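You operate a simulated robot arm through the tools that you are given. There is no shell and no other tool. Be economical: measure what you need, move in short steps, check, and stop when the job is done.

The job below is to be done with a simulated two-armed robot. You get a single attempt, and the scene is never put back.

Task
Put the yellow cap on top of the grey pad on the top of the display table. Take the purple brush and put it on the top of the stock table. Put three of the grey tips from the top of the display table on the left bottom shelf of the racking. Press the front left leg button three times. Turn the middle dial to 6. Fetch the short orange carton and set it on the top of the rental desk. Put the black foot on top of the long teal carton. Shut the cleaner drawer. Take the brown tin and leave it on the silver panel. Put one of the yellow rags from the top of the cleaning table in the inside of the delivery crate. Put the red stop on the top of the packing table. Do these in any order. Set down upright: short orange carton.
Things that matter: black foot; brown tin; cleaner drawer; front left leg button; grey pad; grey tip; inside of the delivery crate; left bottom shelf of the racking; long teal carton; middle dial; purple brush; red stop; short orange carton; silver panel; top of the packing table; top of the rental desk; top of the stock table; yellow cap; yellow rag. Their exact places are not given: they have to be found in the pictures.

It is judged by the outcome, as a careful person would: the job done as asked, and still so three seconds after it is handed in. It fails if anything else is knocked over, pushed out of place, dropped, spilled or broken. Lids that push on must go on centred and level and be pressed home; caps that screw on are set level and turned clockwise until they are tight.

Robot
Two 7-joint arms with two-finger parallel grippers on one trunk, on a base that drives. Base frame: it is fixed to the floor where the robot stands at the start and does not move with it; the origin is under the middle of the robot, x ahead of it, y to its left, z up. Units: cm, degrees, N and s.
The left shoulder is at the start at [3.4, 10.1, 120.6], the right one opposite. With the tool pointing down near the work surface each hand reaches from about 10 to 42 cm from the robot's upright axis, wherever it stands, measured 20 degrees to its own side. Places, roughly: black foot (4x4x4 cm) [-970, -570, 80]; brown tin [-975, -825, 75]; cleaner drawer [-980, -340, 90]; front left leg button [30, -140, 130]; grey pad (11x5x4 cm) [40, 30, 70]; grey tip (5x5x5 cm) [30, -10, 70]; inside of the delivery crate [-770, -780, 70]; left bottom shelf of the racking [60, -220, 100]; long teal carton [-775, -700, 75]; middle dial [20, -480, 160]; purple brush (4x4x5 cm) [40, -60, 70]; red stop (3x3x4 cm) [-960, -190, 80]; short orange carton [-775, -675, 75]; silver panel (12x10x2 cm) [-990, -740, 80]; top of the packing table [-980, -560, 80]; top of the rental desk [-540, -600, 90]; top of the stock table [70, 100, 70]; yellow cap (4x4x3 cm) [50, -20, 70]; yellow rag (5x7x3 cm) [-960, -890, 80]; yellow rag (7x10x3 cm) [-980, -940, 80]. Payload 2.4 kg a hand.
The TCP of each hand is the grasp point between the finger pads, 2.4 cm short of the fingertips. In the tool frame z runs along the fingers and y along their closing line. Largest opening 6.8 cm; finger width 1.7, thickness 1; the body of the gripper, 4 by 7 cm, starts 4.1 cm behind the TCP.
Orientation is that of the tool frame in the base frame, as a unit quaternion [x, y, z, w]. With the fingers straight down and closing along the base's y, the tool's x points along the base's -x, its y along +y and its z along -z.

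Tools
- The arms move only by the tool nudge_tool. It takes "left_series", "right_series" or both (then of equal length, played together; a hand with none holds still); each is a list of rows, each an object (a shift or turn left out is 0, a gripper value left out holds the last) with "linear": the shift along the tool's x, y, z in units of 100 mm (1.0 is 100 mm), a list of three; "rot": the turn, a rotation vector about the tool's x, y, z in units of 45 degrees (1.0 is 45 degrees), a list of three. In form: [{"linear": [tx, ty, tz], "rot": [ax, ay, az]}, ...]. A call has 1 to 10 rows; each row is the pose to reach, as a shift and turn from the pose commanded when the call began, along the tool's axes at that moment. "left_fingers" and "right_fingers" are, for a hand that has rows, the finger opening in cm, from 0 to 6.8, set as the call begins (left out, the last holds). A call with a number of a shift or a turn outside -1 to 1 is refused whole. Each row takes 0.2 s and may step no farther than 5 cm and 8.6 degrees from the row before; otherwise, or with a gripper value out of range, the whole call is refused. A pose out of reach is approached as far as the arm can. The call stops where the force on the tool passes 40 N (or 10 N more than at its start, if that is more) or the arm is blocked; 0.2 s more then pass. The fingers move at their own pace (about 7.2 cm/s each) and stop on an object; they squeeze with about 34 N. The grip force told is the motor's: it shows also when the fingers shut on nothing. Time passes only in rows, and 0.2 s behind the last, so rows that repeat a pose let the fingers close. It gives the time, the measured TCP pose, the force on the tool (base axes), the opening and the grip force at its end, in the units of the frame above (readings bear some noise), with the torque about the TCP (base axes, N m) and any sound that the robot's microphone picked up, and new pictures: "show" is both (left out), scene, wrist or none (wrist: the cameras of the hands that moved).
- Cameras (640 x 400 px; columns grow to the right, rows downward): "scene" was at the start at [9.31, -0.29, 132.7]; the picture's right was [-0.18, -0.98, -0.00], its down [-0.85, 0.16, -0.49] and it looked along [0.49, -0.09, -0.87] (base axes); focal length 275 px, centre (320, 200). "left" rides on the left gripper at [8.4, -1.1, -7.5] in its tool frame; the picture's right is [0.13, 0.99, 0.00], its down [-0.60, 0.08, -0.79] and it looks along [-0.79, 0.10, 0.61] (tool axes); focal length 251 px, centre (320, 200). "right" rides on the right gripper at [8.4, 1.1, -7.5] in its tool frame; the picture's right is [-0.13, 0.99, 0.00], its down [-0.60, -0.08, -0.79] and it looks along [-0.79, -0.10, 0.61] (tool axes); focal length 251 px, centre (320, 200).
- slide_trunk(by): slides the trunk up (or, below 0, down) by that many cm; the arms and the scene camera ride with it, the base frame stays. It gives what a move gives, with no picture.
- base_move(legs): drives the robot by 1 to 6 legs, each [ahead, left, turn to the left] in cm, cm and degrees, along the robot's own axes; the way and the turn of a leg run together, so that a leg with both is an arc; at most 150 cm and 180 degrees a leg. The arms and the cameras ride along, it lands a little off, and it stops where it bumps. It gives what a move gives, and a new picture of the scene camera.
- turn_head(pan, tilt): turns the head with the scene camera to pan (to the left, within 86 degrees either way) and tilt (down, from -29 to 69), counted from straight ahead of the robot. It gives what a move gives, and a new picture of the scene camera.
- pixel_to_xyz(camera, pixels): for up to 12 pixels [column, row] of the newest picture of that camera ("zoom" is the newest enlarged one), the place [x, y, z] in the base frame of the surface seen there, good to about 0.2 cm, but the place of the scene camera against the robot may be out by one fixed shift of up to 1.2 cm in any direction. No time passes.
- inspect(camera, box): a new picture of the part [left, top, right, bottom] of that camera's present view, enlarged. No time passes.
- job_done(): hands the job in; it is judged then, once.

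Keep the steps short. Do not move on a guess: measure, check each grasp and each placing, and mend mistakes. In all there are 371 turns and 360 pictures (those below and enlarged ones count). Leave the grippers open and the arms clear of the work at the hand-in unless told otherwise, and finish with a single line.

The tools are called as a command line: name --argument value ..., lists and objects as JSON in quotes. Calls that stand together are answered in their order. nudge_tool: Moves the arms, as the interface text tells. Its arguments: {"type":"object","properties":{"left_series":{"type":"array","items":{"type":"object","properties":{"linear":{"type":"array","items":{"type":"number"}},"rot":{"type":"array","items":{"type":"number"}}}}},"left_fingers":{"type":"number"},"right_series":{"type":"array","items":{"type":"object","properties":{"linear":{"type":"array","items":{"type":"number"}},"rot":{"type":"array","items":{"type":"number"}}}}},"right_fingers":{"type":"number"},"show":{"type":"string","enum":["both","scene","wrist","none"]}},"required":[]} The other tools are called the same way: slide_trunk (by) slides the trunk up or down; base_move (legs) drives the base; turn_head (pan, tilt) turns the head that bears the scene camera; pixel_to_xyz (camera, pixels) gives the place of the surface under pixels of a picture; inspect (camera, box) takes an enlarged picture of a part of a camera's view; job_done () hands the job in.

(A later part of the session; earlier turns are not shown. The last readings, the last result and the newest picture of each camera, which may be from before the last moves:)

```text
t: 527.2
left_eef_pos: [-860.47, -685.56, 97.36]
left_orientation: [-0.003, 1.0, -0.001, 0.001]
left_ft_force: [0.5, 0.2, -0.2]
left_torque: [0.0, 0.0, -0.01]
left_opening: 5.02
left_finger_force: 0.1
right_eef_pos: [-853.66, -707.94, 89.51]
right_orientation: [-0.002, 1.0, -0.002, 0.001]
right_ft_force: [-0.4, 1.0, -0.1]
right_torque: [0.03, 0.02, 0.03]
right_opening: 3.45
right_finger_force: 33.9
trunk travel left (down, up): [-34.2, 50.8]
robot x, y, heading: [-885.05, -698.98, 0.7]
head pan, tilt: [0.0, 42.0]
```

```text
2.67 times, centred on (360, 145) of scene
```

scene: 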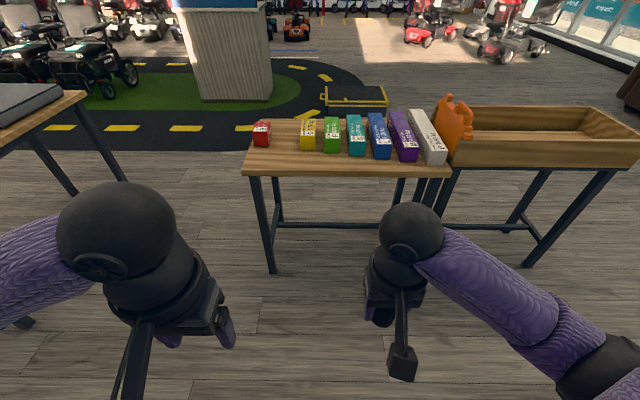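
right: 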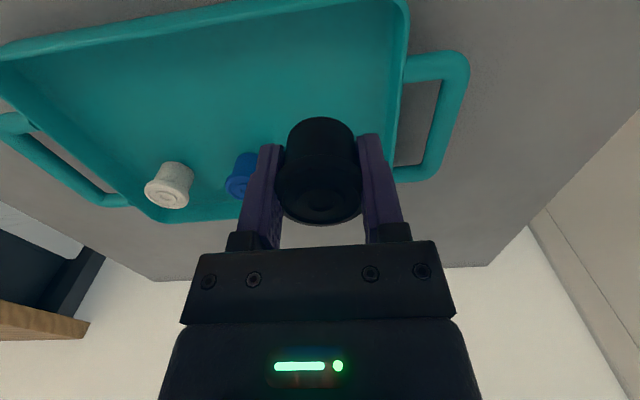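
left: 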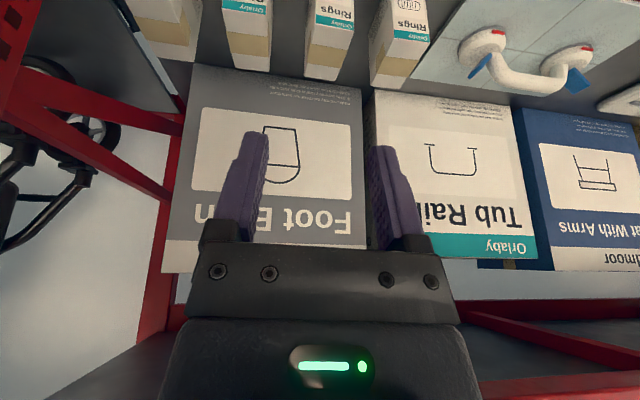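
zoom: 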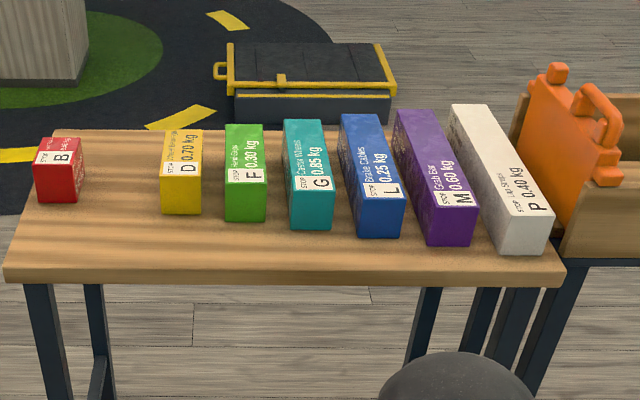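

The teal carton spans x -782…-760, y≈-710.7, top ≈75.3. I drive ahead 74 and right 3.

base_move --legs '[[74, -3, -0.6]]'

nudge_tool --right_series '[{"linear": [-0.3, 0, 0.2]}, {"linear": [-0.6, 0, 0.4]}]' --show "wrist"

```text
t: 531.2
left_eef_pos: [-786.42, -688.47, 97.35]
left_orientation: [0.004, 1.0, 0.001, 0.002]
left_ft_force: [0.7, 0.0, 0.8]
left_torque: [0.02, 0.03, -0.02]
left_opening: 5.01
left_finger_force: 0.0
right_eef_pos: [-779.82, -710.93, 89.45]
right_orientation: [0.004, 1.0, -0.002, 0.001]
right_ft_force: [0.0, -1.0, -0.5]
right_torque: [-0.03, 0.04, 0.0]
right_opening: 3.46
right_finger_force: 34.6
trunk travel left (down, up): [-34.2, 50.8]
robot x, y, heading: [-811.17, -701.41, -0.1]
head pan, tilt: [0.0, 42.0]
```

scene: 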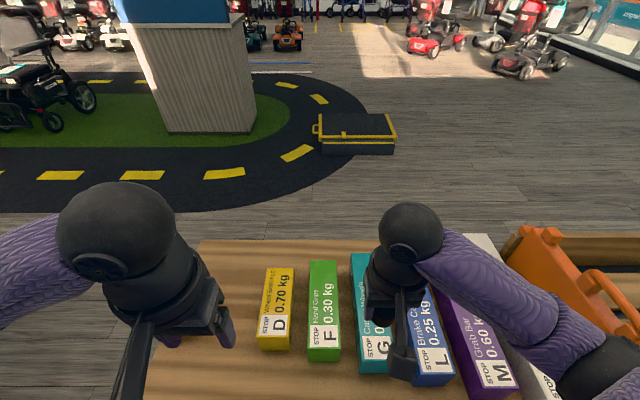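

```text
t: 531.8
left_eef_pos: [-786.39, -688.38, 97.31]
left_orientation: [0.003, 1.0, -0.001, 0.002]
left_ft_force: [-0.7, 0.0, -0.1]
left_torque: [0.05, 0.0, -0.03]
left_opening: 5.01
left_finger_force: 0.0
right_eef_pos: [-773.74, -710.92, 85.41]
right_orientation: [0.005, 1.0, -0.003, 0.001]
right_ft_force: [-0.7, 0.6, -0.2]
right_torque: [-0.02, 0.02, 0.01]
right_opening: 3.44
right_finger_force: 34.5
trunk travel left (down, up): [-34.2, 50.8]
robot x, y, heading: [-810.98, -701.78, 0.1]
head pan, tilt: [0.0, 42.0]
```

right: 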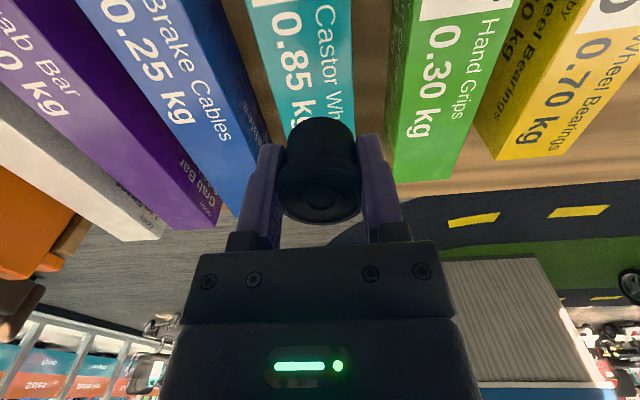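

pixel_to_xyz --camera "right" --pixels '[[262, 60], [348, 60], [275, 120], [350, 110], [300, 60], [325, 100], [395, 140], [230, 160]]'

```text
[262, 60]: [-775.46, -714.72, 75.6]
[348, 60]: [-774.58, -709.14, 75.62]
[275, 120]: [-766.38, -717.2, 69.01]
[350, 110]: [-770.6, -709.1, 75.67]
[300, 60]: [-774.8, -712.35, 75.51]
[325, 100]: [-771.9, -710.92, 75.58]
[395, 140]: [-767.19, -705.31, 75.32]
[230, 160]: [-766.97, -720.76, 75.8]
```

Teal carton centre line y≈-711.9, top 75.6. I shift 1 cm and lower 6.8 cm to touch down.

nudge_tool --right_series '[{"linear": [0, -0.1, 0.1]}, {"linear": [0, -0.1, 0.35]}, {"linear": [0, -0.1, 0.6]}, {"linear": [0, -0.1, 0.68]}]' --show "wrist"

```text
t: 532.8
left_eef_pos: [-786.43, -688.37, 97.27]
left_orientation: [0.003, 1.0, 0.0, 0.002]
left_ft_force: [0.0, -0.2, 0.5]
left_torque: [0.0, 0.01, -0.02]
left_opening: 4.97
left_finger_force: 0.0
right_eef_pos: [-773.81, -711.97, 78.75]
right_orientation: [0.005, 1.0, -0.003, 0.001]
right_ft_force: [-0.3, 0.1, 0.3]
right_torque: [-0.01, 0.0, 0.03]
right_opening: 3.47
right_finger_force: 33.7
trunk travel left (down, up): [-34.2, 50.8]
robot x, y, heading: [-810.47, -701.5, -0.2]
head pan, tilt: [0.0, 42.0]
```

right: 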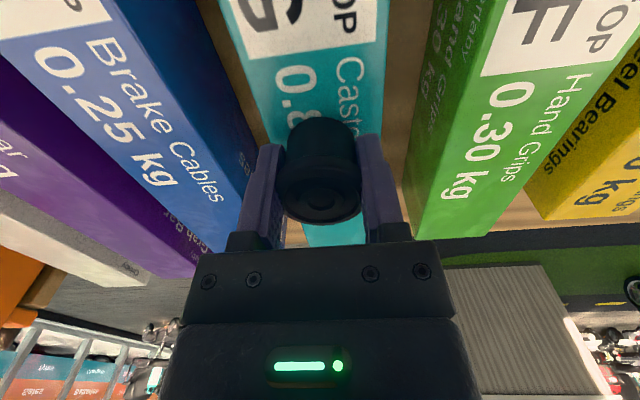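

nudge_tool --right_series '[{"linear": [0, 0, 0.01]}, {"linear": [0, 0, 0.02]}]' --show "none"

```text
t: 533.4
left_eef_pos: [-786.46, -688.38, 97.32]
left_orientation: [0.004, 1.0, -0.002, 0.003]
left_ft_force: [-0.4, -0.9, 0.2]
left_torque: [0.0, 0.02, -0.01]
left_opening: 5.0
left_finger_force: 0.0
right_eef_pos: [-773.83, -711.97, 78.66]
right_orientation: [0.005, 1.0, -0.003, 0.001]
right_ft_force: [-0.9, 0.3, 16.1]
right_torque: [0.1, 0.02, -0.01]
right_opening: 3.46
right_finger_force: 34.3
trunk travel left (down, up): [-34.2, 50.8]
robot x, y, heading: [-811.34, -701.45, 0.1]
head pan, tilt: [0.0, 42.0]
```

Contact at 16 N. Release and lift.

nudge_tool --right_series '[{"linear": [0, 0, 0]}, {"linear": [0, 0, 0]}, {"linear": [0, 0, 0]}]' --right_fingers 5.6 --show "none"

nudge_tool --right_series '[{"linear": [0, 0, -0.3]}, {"linear": [0, 0, -0.6]}, {"linear": [0, 0, -1.0]}, {"linear": [0.5, 0, -1.0]}]' --show "wrist"

```text
t: 534.2
left_eef_pos: [-786.34, -688.32, 97.27]
left_orientation: [0.004, 1.0, 0.0, 0.001]
left_ft_force: [-0.3, 0.4, 0.7]
left_torque: [0.01, 0.0, 0.03]
left_opening: 5.01
left_finger_force: 0.0
right_eef_pos: [-773.94, -712.01, 78.46]
right_orientation: [0.004, 1.0, -0.002, 0.001]
right_ft_force: [0.3, 0.5, -0.6]
right_torque: [0.0, 0.01, -0.02]
right_opening: 5.6
right_finger_force: 0.0
trunk travel left (down, up): [-34.2, 50.8]
robot x, y, heading: [-811.13, -701.14, 0.3]
head pan, tilt: [0.0, 42.0]
```

```text
t: 535.2
left_eef_pos: [-786.46, -688.38, 97.28]
left_orientation: [0.003, 1.0, -0.001, 0.002]
left_ft_force: [-0.3, 0.0, -1.1]
left_torque: [0.0, 0.0, 0.03]
left_opening: 4.98
left_finger_force: 0.1
right_eef_pos: [-778.87, -711.75, 88.53]
right_orientation: [0.005, 1.0, -0.003, 0.0]
right_ft_force: [-0.7, 0.3, -1.2]
right_torque: [0.02, -0.01, 0.01]
right_opening: 5.61
right_finger_force: 0.1
trunk travel left (down, up): [-34.2, 50.8]
robot x, y, heading: [-811.01, -701.32, 0.1]
head pan, tilt: [0.0, 42.0]
```

right: 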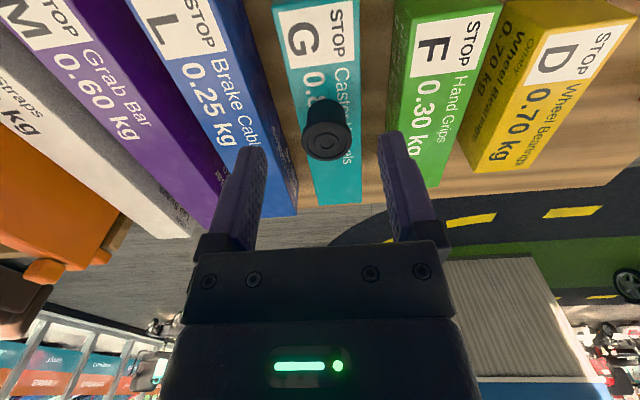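

The black foot sits on the teal carton. Next the yellow rag at (-956.5,-889) on the cleaning table.

base_move --legs '[[-72, 0, 0], [0, -150, 0], [0, -46, 0], [0, 0, 180]]'

turn_head --pan 0 --tilt 42

```text
t: 555.7
left_eef_pos: [-910.18, -906.89, 97.37]
left_orientation: [1.0, -0.018, -0.002, 0.001]
left_ft_force: [-0.2, 0.2, 0.8]
left_torque: [0.01, 0.04, -0.01]
left_opening: 5.01
left_finger_force: 0.1
right_eef_pos: [-917.2, -883.34, 88.64]
right_orientation: [1.0, -0.019, -0.001, -0.003]
right_ft_force: [0.0, 0.4, 0.1]
right_torque: [0.0, 0.0, 0.02]
right_opening: 5.59
right_finger_force: 0.2
trunk travel left (down, up): [-34.2, 50.8]
robot x, y, heading: [-885.21, -894.37, 178.4]
head pan, tilt: [0.0, 42.0]
```

scene: 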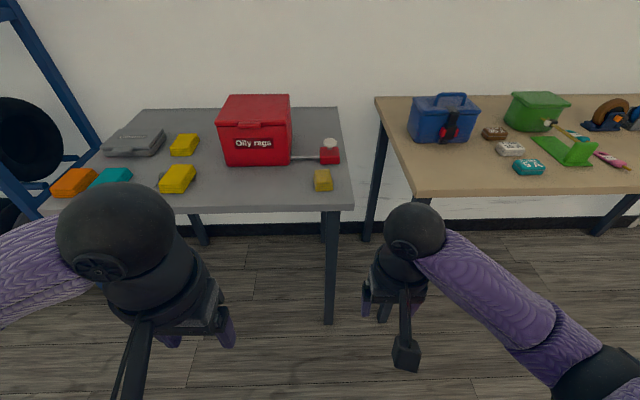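

```text
t: 556.3
left_eef_pos: [-910.26, -907.0, 97.31]
left_orientation: [1.0, -0.018, -0.001, 0.001]
left_ft_force: [-0.2, 0.5, 0.7]
left_torque: [0.04, 0.01, -0.01]
left_opening: 5.01
left_finger_force: 0.1
right_eef_pos: [-917.12, -883.52, 88.39]
right_orientation: [1.0, -0.019, -0.001, -0.002]
right_ft_force: [0.1, 0.2, 0.4]
right_torque: [-0.01, 0.03, 0.01]
right_opening: 5.62
right_finger_force: 0.0
trunk travel left (down, up): [-34.2, 50.8]
robot x, y, heading: [-885.0, -894.69, 178.3]
head pan, tilt: [0.0, 42.0]
```

scene: 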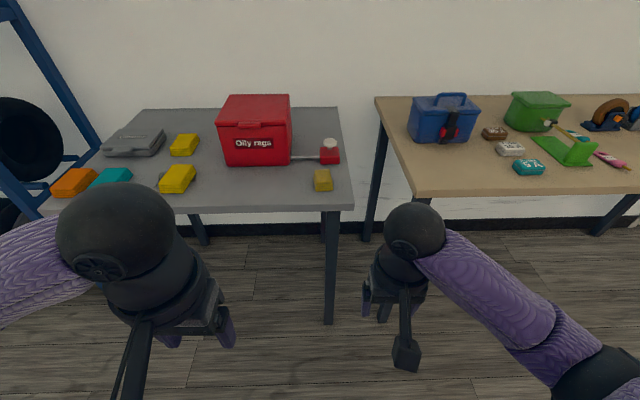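

inspect --camera "scene" --box '[290, 150, 370, 212]'

pixel_to_xyz --camera "scene" --pixels '[[323, 175], [315, 180], [331, 178], [323, 190], [323, 168], [177, 175], [185, 142], [325, 203], [300, 185]]'

```text
6.45 times, centred on (330, 181) of scene
```

zoom: 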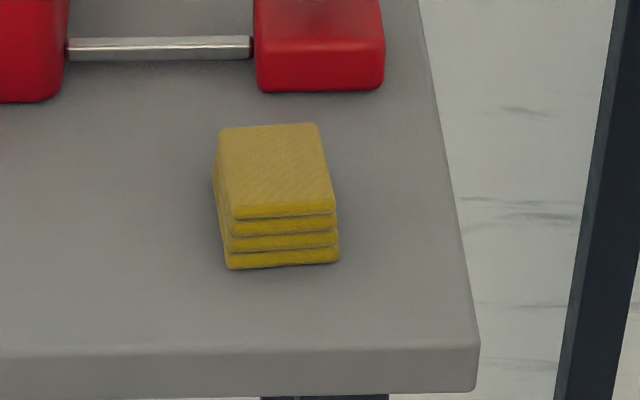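

```text
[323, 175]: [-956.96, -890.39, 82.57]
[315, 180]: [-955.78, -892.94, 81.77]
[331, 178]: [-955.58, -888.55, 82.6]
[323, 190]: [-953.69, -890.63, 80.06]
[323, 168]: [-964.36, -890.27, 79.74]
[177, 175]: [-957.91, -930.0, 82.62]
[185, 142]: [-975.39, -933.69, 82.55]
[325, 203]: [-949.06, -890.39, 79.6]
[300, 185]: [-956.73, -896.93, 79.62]
```

Rag stack: 4.6 wide, centre (-957.3,-890.6), top 82.6. I drive there.

base_move --legs '[[0, 7, 1.6], [34, 0, 0]]'

nudge_tool --right_series '[{"linear": [-0.2, 0, 0]}, {"linear": [-0.4, 0, 0]}]' --right_fingers 6.8 --show "wrist"

```text
t: 559.1
left_eef_pos: [-943.77, -914.57, 97.28]
left_orientation: [1.0, -0.003, -0.001, 0.0]
left_ft_force: [-0.1, 1.0, 0.6]
left_torque: [0.01, 0.01, 0.0]
left_opening: 4.97
left_finger_force: 0.1
right_eef_pos: [-951.27, -891.16, 88.42]
right_orientation: [1.0, -0.005, -0.001, -0.002]
right_ft_force: [0.1, 0.4, 0.0]
right_torque: [0.0, 0.0, 0.0]
right_opening: 5.59
right_finger_force: 0.1
trunk travel left (down, up): [-34.2, 50.8]
robot x, y, heading: [-918.45, -901.89, 179.8]
head pan, tilt: [0.0, 42.0]
```

scene: 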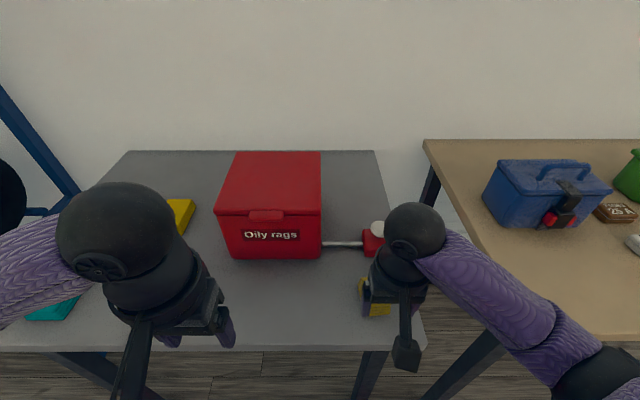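

```text
t: 559.7
left_eef_pos: [-943.68, -914.72, 97.32]
left_orientation: [1.0, -0.004, -0.001, 0.0]
left_ft_force: [0.5, -0.5, 0.2]
left_torque: [0.0, -0.01, 0.01]
left_opening: 5.01
left_finger_force: 0.1
right_eef_pos: [-955.23, -891.24, 88.47]
right_orientation: [1.0, -0.007, -0.001, -0.002]
right_ft_force: [0.3, 0.2, -0.1]
right_torque: [0.03, 0.01, 0.0]
right_opening: 6.79
right_finger_force: 0.0
trunk travel left (down, up): [-34.2, 50.8]
robot x, y, heading: [-919.41, -901.67, 179.7]
head pan, tilt: [0.0, 42.0]
```

right: 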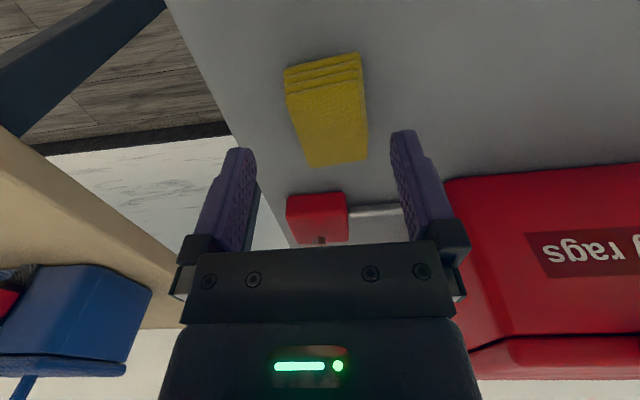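

pixel_to_xyz --camera "right" --pixels '[[330, 120], [298, 125], [364, 115], [335, 162], [322, 85], [340, 200], [400, 120]]'

```text
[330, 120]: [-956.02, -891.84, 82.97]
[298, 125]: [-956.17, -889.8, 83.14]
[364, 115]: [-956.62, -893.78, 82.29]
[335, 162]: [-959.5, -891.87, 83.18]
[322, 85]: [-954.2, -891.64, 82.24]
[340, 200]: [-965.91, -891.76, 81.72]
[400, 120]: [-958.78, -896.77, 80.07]
```

nudge_tool --right_series '[{"linear": [-0.137, 0.056, 0.1]}, {"linear": [-0.137, 0.056, 0.35]}, {"linear": [-0.137, 0.056, 0.575]}]' --show "none"

nudge_tool --right_series '[{"linear": [0, 0, 0]}, {"linear": [0, 0, 0]}, {"linear": [0, 0, 0]}, {"linear": [0, 0, 0]}]' --right_fingers 0 --show "none"

nudge_tool --right_series '[{"linear": [0, 0, -0.3]}, {"linear": [0, 0, -0.7]}, {"linear": [0.3, 0, -1.0]}, {"linear": [0.6, 0, -1.0]}]' --show "wrist"

```text
t: 560.5
left_eef_pos: [-943.69, -914.67, 97.21]
left_orientation: [1.0, -0.003, -0.002, 0.0]
left_ft_force: [-0.5, -0.2, 0.0]
left_torque: [-0.01, -0.04, -0.01]
left_opening: 5.03
left_finger_force: 0.1
right_eef_pos: [-956.71, -891.71, 82.68]
right_orientation: [1.0, -0.005, -0.001, -0.003]
right_ft_force: [-0.8, 0.3, 0.6]
right_torque: [0.01, 0.0, 0.01]
right_opening: 6.79
right_finger_force: 0.0
trunk travel left (down, up): [-34.2, 50.8]
robot x, y, heading: [-918.75, -901.47, 179.4]
head pan, tilt: [0.0, 42.0]
```

```text
t: 561.5
left_eef_pos: [-943.68, -914.56, 97.36]
left_orientation: [1.0, -0.003, -0.002, 0.0]
left_ft_force: [-0.4, 0.2, -0.3]
left_torque: [0.02, -0.01, -0.01]
left_opening: 5.0
left_finger_force: 0.1
right_eef_pos: [-956.7, -891.73, 82.7]
right_orientation: [1.0, -0.005, 0.0, -0.003]
right_ft_force: [-0.1, 0.4, 0.0]
right_torque: [0.0, -0.04, 0.02]
right_opening: 4.85
right_finger_force: 34.3
trunk travel left (down, up): [-34.2, 50.8]
robot x, y, heading: [-918.62, -901.68, 179.9]
head pan, tilt: [0.0, 42.0]
```

```text
t: 562.5
left_eef_pos: [-943.66, -914.56, 97.27]
left_orientation: [1.0, -0.003, -0.002, 0.0]
left_ft_force: [0.5, -1.3, 0.0]
left_torque: [0.01, 0.04, -0.02]
left_opening: 4.98
left_finger_force: 0.1
right_eef_pos: [-950.62, -891.85, 92.69]
right_orientation: [1.0, -0.005, 0.0, -0.002]
right_ft_force: [0.1, -0.2, 0.6]
right_torque: [0.02, 0.0, 0.0]
right_opening: 4.83
right_finger_force: 33.7
trunk travel left (down, up): [-34.2, 50.8]
robot x, y, heading: [-918.73, -901.43, 180.0]
head pan, tilt: [0.0, 42.0]
```

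right: 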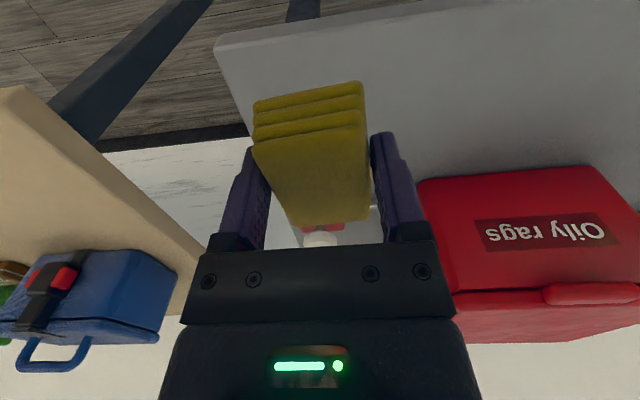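

Rag held. I back out, go north, and turn to face the delivery crate.

base_move --legs '[[-38, 0, 0], [0, -132, 0], [0, 0, 180], [40, 0, 0]]'

inspect --camera "right" --box '[0, 0, 640, 400]'

```text
t: 580.7
left_eef_pos: [-815.44, -755.59, 97.31]
left_orientation: [-0.007, 1.0, 0.001, 0.002]
left_ft_force: [0.0, 0.0, 0.0]
left_torque: [0.05, 0.02, 0.01]
left_opening: 5.0
left_finger_force: 0.0
right_eef_pos: [-808.1, -778.41, 92.58]
right_orientation: [-0.005, 1.0, -0.003, 0.0]
right_ft_force: [0.4, -0.3, -0.6]
right_torque: [-0.01, 0.04, -0.01]
right_opening: 4.69
right_finger_force: 33.6
trunk travel left (down, up): [-34.2, 50.8]
robot x, y, heading: [-839.74, -768.79, 1.2]
head pan, tilt: [0.0, 42.0]
```

scene: 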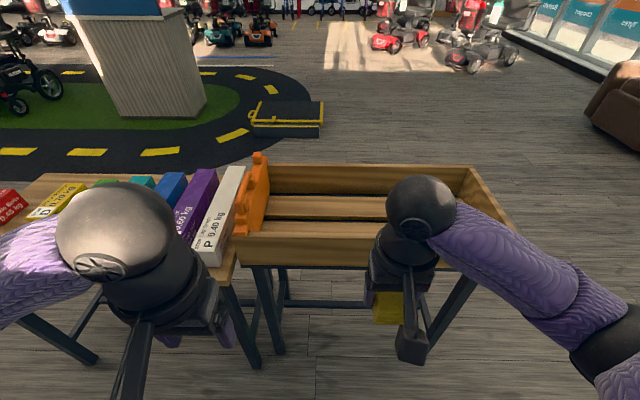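

```text
1.00 times, centred on (320, 200) of right (not enlarged: the box is as wide or as high as the picture)
```

zoom: 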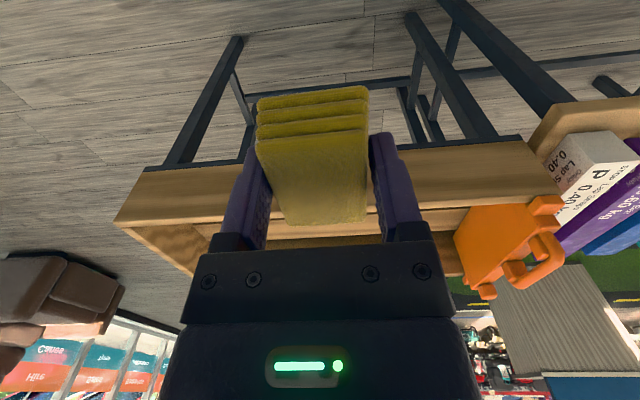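

pixel_to_xyz --camera "scene" --pixels '[[320, 207], [320, 228], [320, 190], [320, 238], [320, 168], [270, 208], [470, 200], [250, 200], [355, 215]]'

```text
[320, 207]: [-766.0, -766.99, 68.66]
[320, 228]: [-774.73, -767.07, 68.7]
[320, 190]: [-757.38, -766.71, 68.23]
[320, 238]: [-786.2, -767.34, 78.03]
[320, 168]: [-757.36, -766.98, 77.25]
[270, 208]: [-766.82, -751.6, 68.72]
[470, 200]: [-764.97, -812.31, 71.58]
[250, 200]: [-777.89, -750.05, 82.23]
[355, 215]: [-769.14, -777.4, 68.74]
```

Crate floor z≈68.7, interior x -784…-757. I drive ahead 33 and lower the rag inside at (-770,-778).

base_move --legs '[[33, 0, -1.2]]'

nudge_tool --right_series '[{"linear": [-0.2, 0, 0.1]}, {"linear": [-0.5, 0, 0.4]}, {"linear": [-0.5, 0, 0.8]}, {"linear": [-0.5, 0, 1.0]}]' --show "wrist"

```text
t: 582.8
left_eef_pos: [-782.6, -755.75, 97.22]
left_orientation: [0.002, 1.0, 0.0, 0.002]
left_ft_force: [-0.8, -0.9, 0.9]
left_torque: [-0.02, 0.03, -0.03]
left_opening: 5.03
left_finger_force: 0.2
right_eef_pos: [-775.71, -778.44, 92.57]
right_orientation: [0.003, 1.0, -0.002, 0.001]
right_ft_force: [-0.8, -0.5, -0.8]
right_torque: [0.0, -0.02, 0.0]
right_opening: 4.71
right_finger_force: 33.9
trunk travel left (down, up): [-34.2, 50.8]
robot x, y, heading: [-807.38, -768.66, -0.3]
head pan, tilt: [0.0, 42.0]
```

scene: 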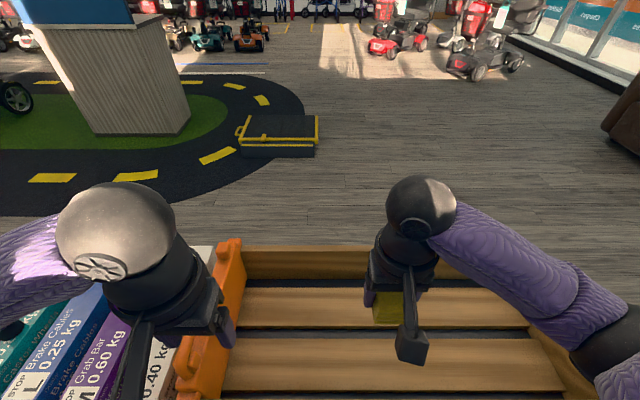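

```text
t: 583.8
left_eef_pos: [-782.54, -755.63, 97.24]
left_orientation: [0.002, 1.0, 0.0, 0.002]
left_ft_force: [0.1, -0.2, 0.8]
left_torque: [-0.02, -0.02, -0.01]
left_opening: 4.99
left_finger_force: 0.0
right_eef_pos: [-770.67, -778.5, 82.57]
right_orientation: [0.003, 1.0, -0.003, 0.001]
right_ft_force: [0.0, -0.1, -0.8]
right_torque: [-0.01, -0.01, -0.02]
right_opening: 4.73
right_finger_force: 34.3
trunk travel left (down, up): [-34.2, 50.8]
robot x, y, heading: [-807.59, -769.02, -0.1]
head pan, tilt: [0.0, 42.0]
```

right: 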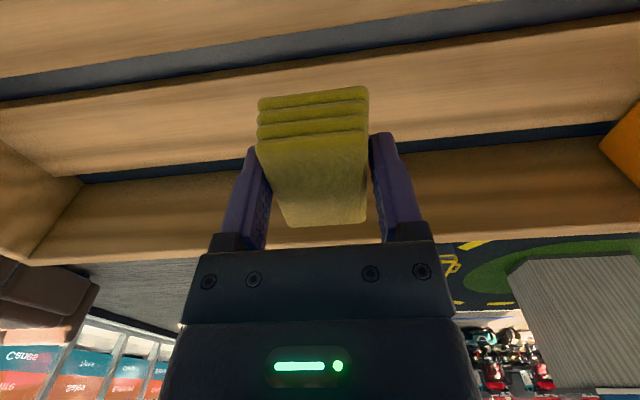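

nudge_tool --right_series '[{"linear": [0.05, 0, 0.3]}, {"linear": [0.05, 0, 0.6]}, {"linear": [0.05, 0, 0.9]}, {"linear": [0.05, 0, 0.99]}]' --show "wrist"

```text
t: 584.8
left_eef_pos: [-782.59, -755.67, 97.35]
left_orientation: [0.002, 1.0, 0.001, 0.002]
left_ft_force: [0.3, 0.7, -0.1]
left_torque: [0.03, 0.01, 0.0]
left_opening: 5.01
left_finger_force: 0.0
right_eef_pos: [-770.99, -778.6, 72.75]
right_orientation: [0.003, 1.0, -0.002, 0.002]
right_ft_force: [-0.3, -0.3, 0.3]
right_torque: [0.01, -0.02, -0.02]
right_opening: 4.7
right_finger_force: 34.3
trunk travel left (down, up): [-34.2, 50.8]
robot x, y, heading: [-807.42, -768.99, 0.4]
head pan, tilt: [0.0, 42.0]
```

right: 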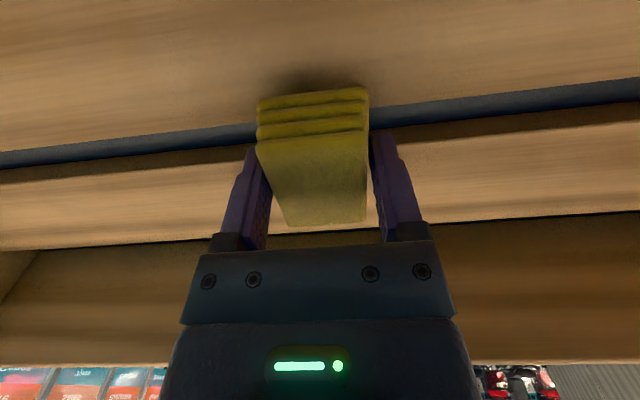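

nudge_tool --right_series '[{"linear": [0, 0, 0.04]}, {"linear": [0, 0, 0.08]}]' --show "none"

nudge_tool --right_series '[{"linear": [0, 0, 0]}, {"linear": [0, 0, 0]}, {"linear": [0, 0, 0]}]' --right_fingers 6.8 --show "none"

nudge_tool --right_series '[{"linear": [0, 0, -0.3]}, {"linear": [0, 0, -0.6]}, {"linear": [0, 0, -1.0]}]' --show "none"

nudge_tool --right_series '[{"linear": [0, 0, -0.4]}, {"linear": [0, 0, -0.7]}, {"linear": [0.3, 0, -1.0]}]' --show "wrist"

```text
t: 585.4
left_eef_pos: [-782.65, -755.63, 97.28]
left_orientation: [0.002, 1.0, 0.0, 0.001]
left_ft_force: [1.1, 0.5, 0.4]
left_torque: [0.0, -0.01, 0.0]
left_opening: 4.99
left_finger_force: 0.0
right_eef_pos: [-771.12, -778.58, 72.07]
right_orientation: [0.004, 1.0, -0.003, 0.001]
right_ft_force: [0.7, 0.1, -0.5]
right_torque: [0.0, -0.01, -0.02]
right_opening: 4.7
right_finger_force: 33.9
trunk travel left (down, up): [-34.2, 50.8]
robot x, y, heading: [-807.11, -769.01, -0.3]
head pan, tilt: [0.0, 42.0]
```

```text
t: 586.2
left_eef_pos: [-782.57, -755.81, 97.21]
left_orientation: [0.002, 1.0, 0.001, 0.001]
left_ft_force: [0.4, 0.8, -0.3]
left_torque: [0.03, -0.02, 0.0]
left_opening: 5.0
left_finger_force: 0.1
right_eef_pos: [-771.25, -778.57, 71.99]
right_orientation: [0.003, 1.0, -0.003, 0.001]
right_ft_force: [0.2, -0.7, -0.5]
right_torque: [0.01, -0.01, 0.04]
right_opening: 6.79
right_finger_force: 0.0
trunk travel left (down, up): [-34.2, 50.8]
robot x, y, heading: [-807.24, -768.72, 0.2]
head pan, tilt: [0.0, 42.0]
```

```text
t: 587.0
left_eef_pos: [-782.58, -755.66, 97.38]
left_orientation: [0.002, 1.0, 0.0, 0.002]
left_ft_force: [-0.1, -0.4, -0.6]
left_torque: [0.02, 0.0, -0.01]
left_opening: 5.0
left_finger_force: 0.0
right_eef_pos: [-771.07, -778.56, 81.95]
right_orientation: [0.004, 1.0, -0.002, 0.0]
right_ft_force: [-0.2, -0.4, 0.1]
right_torque: [-0.01, 0.02, 0.02]
right_opening: 6.79
right_finger_force: 0.1
trunk travel left (down, up): [-34.2, 50.8]
robot x, y, heading: [-807.57, -768.61, 0.2]
head pan, tilt: [0.0, 42.0]
```

```text
t: 587.8
left_eef_pos: [-782.54, -755.8, 97.4]
left_orientation: [0.002, 1.0, 0.0, 0.002]
left_ft_force: [-1.1, -0.1, -0.1]
left_torque: [0.06, 0.01, 0.02]
left_opening: 5.0
left_finger_force: 0.0
right_eef_pos: [-774.08, -778.41, 92.03]
right_orientation: [0.004, 1.0, -0.004, 0.002]
right_ft_force: [0.3, 0.1, 0.5]
right_torque: [0.01, 0.02, 0.0]
right_opening: 6.81
right_finger_force: 0.2
trunk travel left (down, up): [-34.2, 50.8]
robot x, y, heading: [-807.58, -768.41, 0.4]
head pan, tilt: [0.0, 42.0]
```

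right: 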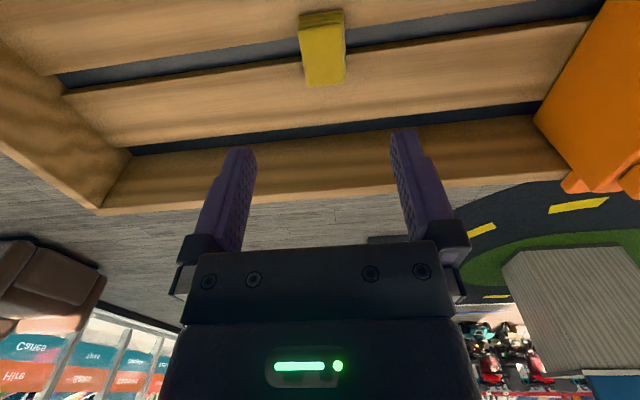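

The rag lies in the crate. Last: the brown tin. I back up, turn west, and go to the wooden table.

base_move --legs '[[-75, 0, 0], [0, 0, 180], [0, 77, 0]]'

turn_head --pan -8 --tilt 42

```text
t: 602.9
left_eef_pos: [-913.27, -857.4, 97.32]
left_orientation: [0.999, -0.033, -0.002, -0.001]
left_ft_force: [1.3, 0.0, -0.4]
left_torque: [0.02, -0.01, -0.01]
left_opening: 5.03
left_finger_force: 0.0
right_eef_pos: [-920.41, -834.23, 92.03]
right_orientation: [0.999, -0.034, -0.001, -0.003]
right_ft_force: [0.0, 0.0, 0.1]
right_torque: [-0.01, 0.03, -0.02]
right_opening: 6.8
right_finger_force: 0.0
trunk travel left (down, up): [-34.2, 50.8]
robot x, y, heading: [-887.52, -846.19, 176.7]
head pan, tilt: [0.0, 42.0]
```

scene: 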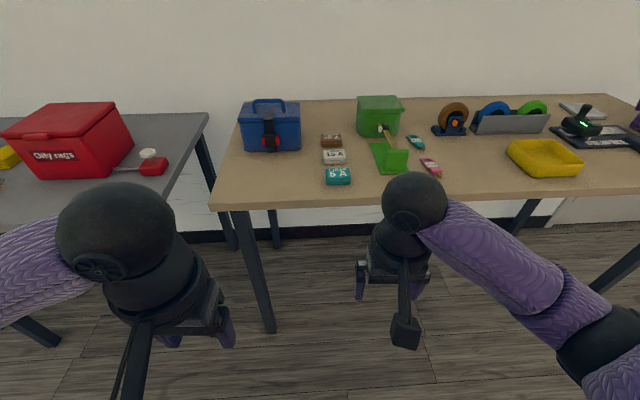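

```text
t: 603.6
left_eef_pos: [-913.32, -857.58, 97.32]
left_orientation: [0.999, -0.033, -0.003, 0.0]
left_ft_force: [-0.2, -0.7, -0.6]
left_torque: [0.02, -0.03, 0.01]
left_opening: 5.0
left_finger_force: 0.0
right_eef_pos: [-920.32, -834.2, 91.99]
right_orientation: [0.999, -0.034, -0.001, -0.002]
right_ft_force: [0.9, -0.1, 0.0]
right_torque: [-0.01, 0.01, -0.01]
right_opening: 6.78
right_finger_force: 0.0
trunk travel left (down, up): [-34.2, 50.8]
robot x, y, heading: [-887.96, -845.89, 176.7]
head pan, tilt: [-8.0, 42.0]
```

scene: 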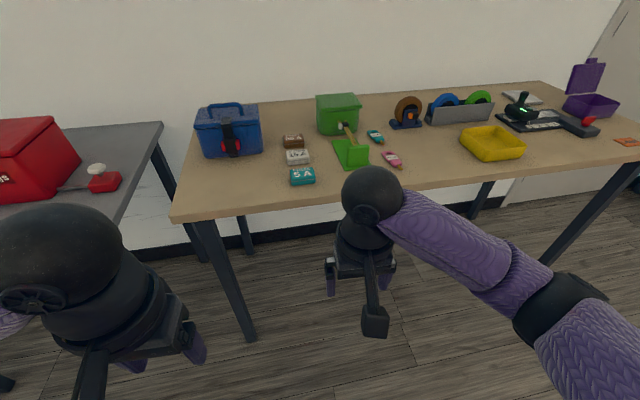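

I straighten the heading and tilt the right hand 33° forward while raising it 5 cm.

base_move --legs '[[0, 0, 3.2]]'

nudge_tool --right_series '[{"linear": [-0.1, 0, -0.1], "rot": [0, -0.15, 0]}, {"linear": [-0.2, 0, -0.2], "rot": [0, -0.3, 0]}, {"linear": [-0.3, 0, -0.3], "rot": [0, -0.45, 0]}, {"linear": [-0.3, 0, -0.4], "rot": [0, -0.6, 0]}, {"linear": [-0.3, 0, -0.5], "rot": [0, -0.75, 0]}]' --show "none"

base_move --legs '[[44, 0, 0]]'

inspect --camera "right" --box '[0, 0, 640, 400]'

```text
t: 604.5
left_eef_pos: [-912.68, -858.77, 97.34]
left_orientation: [1.0, -0.005, -0.002, 0.0]
left_ft_force: [-0.2, -0.3, -0.5]
left_torque: [-0.04, -0.01, -0.02]
left_opening: 5.02
left_finger_force: 0.1
right_eef_pos: [-920.92, -836.05, 92.04]
right_orientation: [1.0, -0.006, -0.001, -0.003]
right_ft_force: [0.4, 0.8, -0.1]
right_torque: [0.02, -0.04, 0.02]
right_opening: 6.8
right_finger_force: 0.0
trunk travel left (down, up): [-34.2, 50.8]
robot x, y, heading: [-887.88, -845.56, 179.8]
head pan, tilt: [-8.0, 42.0]
```

scene: 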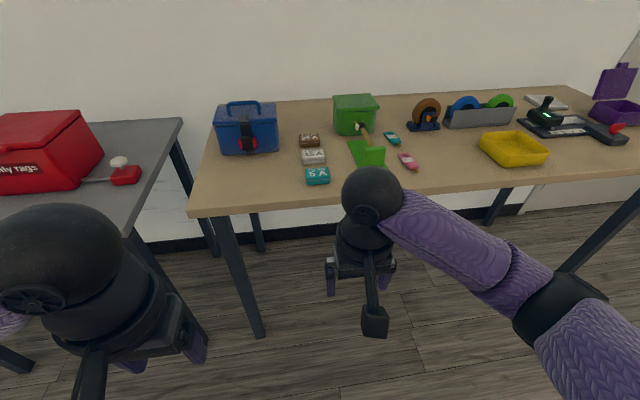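

```text
t: 605.6
left_eef_pos: [-912.64, -858.78, 97.32]
left_orientation: [1.0, -0.004, -0.001, 0.0]
left_ft_force: [-0.6, 0.7, -0.6]
left_torque: [-0.01, -0.01, 0.03]
left_opening: 5.03
left_finger_force: 0.1
right_eef_pos: [-924.03, -836.02, 96.96]
right_orientation: [0.957, -0.005, -0.291, -0.004]
right_ft_force: [-0.9, 0.1, 0.0]
right_torque: [-0.01, -0.02, 0.01]
right_opening: 6.79
right_finger_force: 0.0
trunk travel left (down, up): [-34.2, 50.8]
robot x, y, heading: [-887.76, -845.91, 179.7]
head pan, tilt: [-8.0, 42.0]
```

```text
t: 608.3
left_eef_pos: [-956.54, -858.48, 97.22]
left_orientation: [1.0, -0.006, -0.001, 0.0]
left_ft_force: [0.3, 0.6, 0.2]
left_torque: [-0.01, -0.01, 0.01]
left_opening: 5.0
left_finger_force: 0.1
right_eef_pos: [-967.67, -835.58, 97.01]
right_orientation: [0.957, -0.008, -0.291, -0.004]
right_ft_force: [0.7, -0.8, -0.3]
right_torque: [0.03, 0.0, -0.02]
right_opening: 6.8
right_finger_force: 0.1
trunk travel left (down, up): [-34.2, 50.8]
robot x, y, heading: [-931.54, -845.16, 179.6]
head pan, tilt: [-8.0, 42.0]
```

scene: 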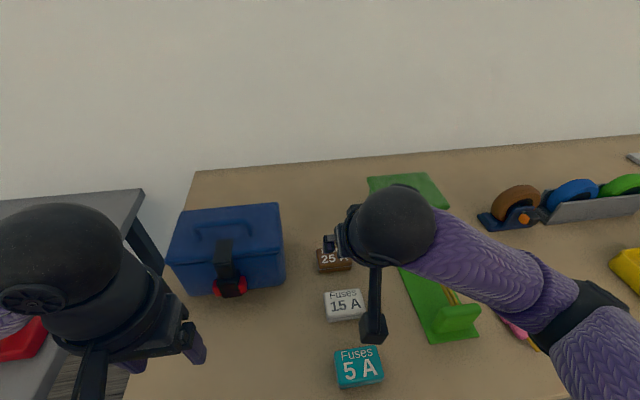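

```text
1.00 times, centred on (320, 200) of right (not enlarged: the box is as wide or as high as the picture)
```

zoom: 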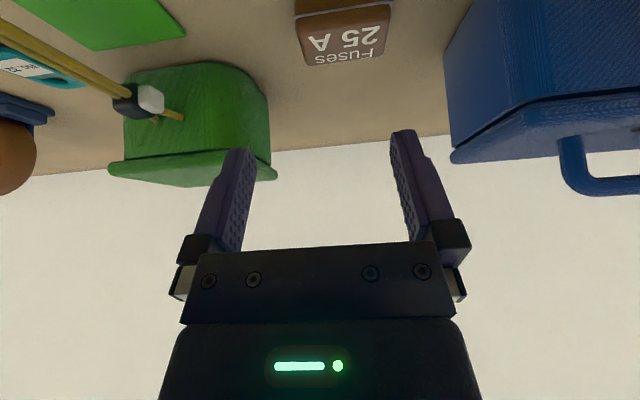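

pixel_to_xyz --camera "zoom" --pixels '[[345, 35], [302, 30], [390, 20], [308, 62], [385, 52], [345, 8], [250, 60], [450, 60], [345, 85]]'

nudge_tool --left_series '[{"linear": [0.2, 0, -0.3]}, {"linear": [0.5, 0, -0.6]}, {"linear": [0.8, 0, -0.9]}]' --show "none"

```text
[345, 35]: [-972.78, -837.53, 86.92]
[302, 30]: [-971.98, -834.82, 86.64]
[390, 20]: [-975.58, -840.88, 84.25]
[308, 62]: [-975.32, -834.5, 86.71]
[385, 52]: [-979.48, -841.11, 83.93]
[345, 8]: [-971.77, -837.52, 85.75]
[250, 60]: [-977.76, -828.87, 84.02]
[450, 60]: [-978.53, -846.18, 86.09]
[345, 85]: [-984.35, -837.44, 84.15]
```

```text
t: 609.1
left_eef_pos: [-950.8, -857.94, 108.09]
left_orientation: [1.0, -0.007, -0.002, 0.0]
left_ft_force: [-7.4, 1.0, 1.2]
left_torque: [-0.04, -0.8, 0.07]
left_opening: 4.98
left_finger_force: 0.0
left hand out of reach, approached as far as the arm can: row 2, 3
right_eef_pos: [-967.75, -835.53, 97.01]
right_orientation: [0.957, -0.007, -0.29, -0.004]
right_ft_force: [0.4, 0.4, -0.3]
right_torque: [0.0, -0.03, 0.0]
right_opening: 6.8
right_finger_force: 0.1
trunk travel left (down, up): [-34.2, 50.8]
robot x, y, heading: [-931.7, -845.22, 179.4]
head pan, tilt: [-8.0, 42.0]
```

Tin: centre (-973.9,-837.5), 5.6 wide, top 86.8, table 84.05. I ease the left hand off and bring the tilted right hand above the tin.

nudge_tool --left_series '[{"linear": [-0.2, 0, 0.1]}, {"linear": [-0.4, 0, 0.2]}, {"linear": [-0.4, 0, 0.2]}]' --right_series '[{"linear": [-0.04, 0.1, 0.25]}, {"linear": [-0.08, 0.2, 0.5]}, {"linear": [-0.1, 0.2, 0.79]}]' --show "wrist"

```text
t: 609.9
left_eef_pos: [-954.94, -857.82, 106.08]
left_orientation: [1.0, -0.006, -0.001, 0.0]
left_ft_force: [-0.6, -1.1, -0.2]
left_torque: [0.0, 0.01, -0.01]
left_opening: 5.01
left_finger_force: 0.0
right_eef_pos: [-973.14, -837.43, 90.94]
right_orientation: [0.957, -0.007, -0.29, -0.005]
right_ft_force: [-1.0, 0.0, -0.1]
right_torque: [0.0, 0.03, -0.02]
right_opening: 6.79
right_finger_force: 0.1
trunk travel left (down, up): [-34.2, 50.8]
robot x, y, heading: [-931.43, -845.68, 179.7]
head pan, tilt: [-8.0, 42.0]
```

right: 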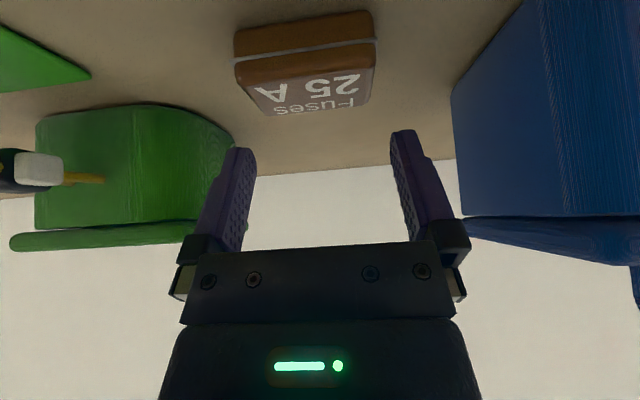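
left: 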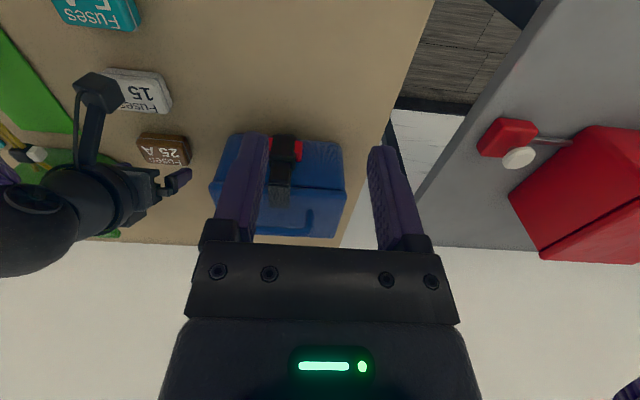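

The camera stalk would come close to the grey tin at this tilt. I reduce the tilt to ~24° before descending.

nudge_tool --right_series '[{"rot": [0, 0.11, 0]}, {"rot": [0, 0.22, 0]}]' --show "wrist"

pixel_to_xyz --camera "right" --pixels '[[305, 90], [250, 85], [245, 60], [365, 75], [372, 50], [305, 110], [305, 45], [305, 30]]'

```text
t: 610.5
left_eef_pos: [-954.91, -857.8, 106.05]
left_orientation: [1.0, -0.007, -0.002, 0.0]
left_ft_force: [-0.4, -0.8, 0.0]
left_torque: [0.01, 0.01, 0.0]
left_opening: 5.0
left_finger_force: 0.1
right_eef_pos: [-973.01, -837.43, 91.03]
right_orientation: [0.978, -0.007, -0.206, -0.003]
right_ft_force: [-0.3, 0.4, 0.3]
right_torque: [0.01, 0.0, 0.02]
right_opening: 6.8
right_finger_force: 0.0
trunk travel left (down, up): [-34.2, 50.8]
robot x, y, heading: [-931.9, -846.01, 179.6]
head pan, tilt: [-8.0, 42.0]
```

right: 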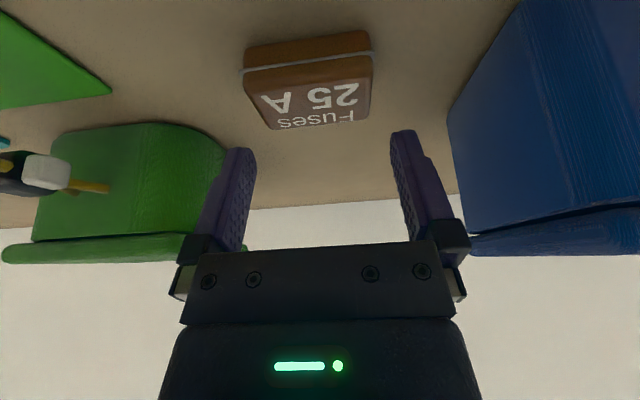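

```text
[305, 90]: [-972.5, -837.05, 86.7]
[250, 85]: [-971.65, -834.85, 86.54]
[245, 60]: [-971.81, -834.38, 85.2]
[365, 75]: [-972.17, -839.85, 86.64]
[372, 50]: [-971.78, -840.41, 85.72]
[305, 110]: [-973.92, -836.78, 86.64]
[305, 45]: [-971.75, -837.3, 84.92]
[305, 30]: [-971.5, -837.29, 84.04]
```

Tin: 6.0 wide, centre (-973.5,-837.4). Aligned in y. I descend to TCP z 86.85.

nudge_tool --right_series '[{"linear": [0.05, 0, 0.1]}, {"linear": [0.1, 0, 0.2]}, {"linear": [0.15, 0, 0.3]}, {"linear": [0.183, 0, 0.378]}]' --show "both"

```text
t: 611.5
left_eef_pos: [-954.82, -857.79, 106.08]
left_orientation: [1.0, -0.007, -0.002, 0.0]
left_ft_force: [-0.8, 0.1, -0.2]
left_torque: [-0.03, 0.0, -0.02]
left_opening: 5.01
left_finger_force: 0.0
right_eef_pos: [-972.88, -837.51, 86.64]
right_orientation: [0.978, -0.007, -0.207, -0.004]
right_ft_force: [0.2, 0.0, 0.0]
right_torque: [0.01, 0.02, -0.01]
right_opening: 6.81
right_finger_force: 0.2
trunk travel left (down, up): [-34.2, 50.8]
robot x, y, heading: [-931.93, -845.02, 179.6]
head pan, tilt: [-8.0, 42.0]
```

scene: 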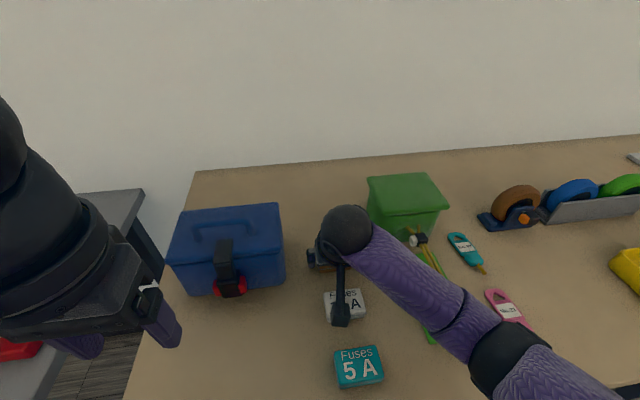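
right: 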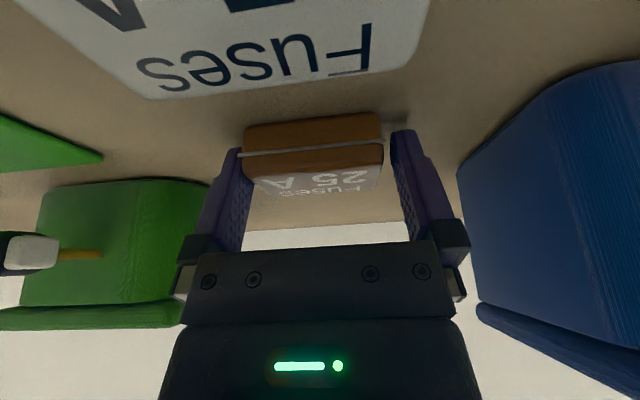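

Tin between the fingers, clear of neighbours. Close and lift.

nudge_tool --right_series '[{"linear": [0, 0, 0]}, {"linear": [0, 0, 0]}, {"linear": [0, 0, 0]}]' --right_fingers 0 --show "none"

nudge_tool --right_series '[{"linear": [-0.08, 0, -0.18]}, {"linear": [-0.2, 0, -0.45]}, {"linear": [-0.35, 0, -0.8]}, {"linear": [-0.4, 0, -1.0]}]' --show "wrist"

```text
t: 612.3
left_eef_pos: [-954.85, -857.85, 106.24]
left_orientation: [1.0, -0.007, -0.002, 0.0]
left_ft_force: [0.0, 0.5, -0.2]
left_torque: [0.0, -0.01, 0.0]
left_opening: 5.0
left_finger_force: 0.1
right_eef_pos: [-972.91, -837.47, 86.82]
right_orientation: [0.978, -0.006, -0.207, -0.004]
right_ft_force: [0.1, 0.3, 0.3]
right_torque: [0.01, 0.0, 0.0]
right_opening: 6.11
right_finger_force: 33.8
trunk travel left (down, up): [-34.2, 50.8]
robot x, y, heading: [-931.62, -845.55, 179.5]
head pan, tilt: [-8.0, 42.0]
```

```text
t: 613.3
left_eef_pos: [-954.96, -857.85, 106.1]
left_orientation: [1.0, -0.007, -0.002, -0.001]
left_ft_force: [-1.1, 0.5, -0.1]
left_torque: [0.01, 0.0, -0.03]
left_opening: 4.98
left_finger_force: 0.0
right_eef_pos: [-972.39, -837.44, 97.66]
right_orientation: [0.978, -0.008, -0.207, -0.005]
right_ft_force: [0.4, 0.0, -0.5]
right_torque: [-0.03, -0.03, -0.02]
right_opening: 6.14
right_finger_force: 34.7
trunk travel left (down, up): [-34.2, 50.8]
robot x, y, heading: [-931.61, -845.48, 179.7]
head pan, tilt: [-8.0, 42.0]
```

right: 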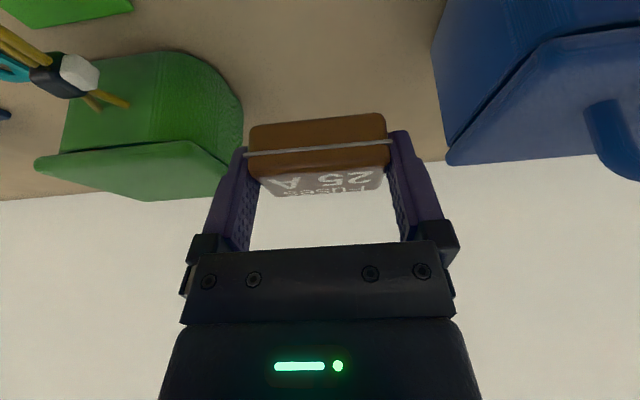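

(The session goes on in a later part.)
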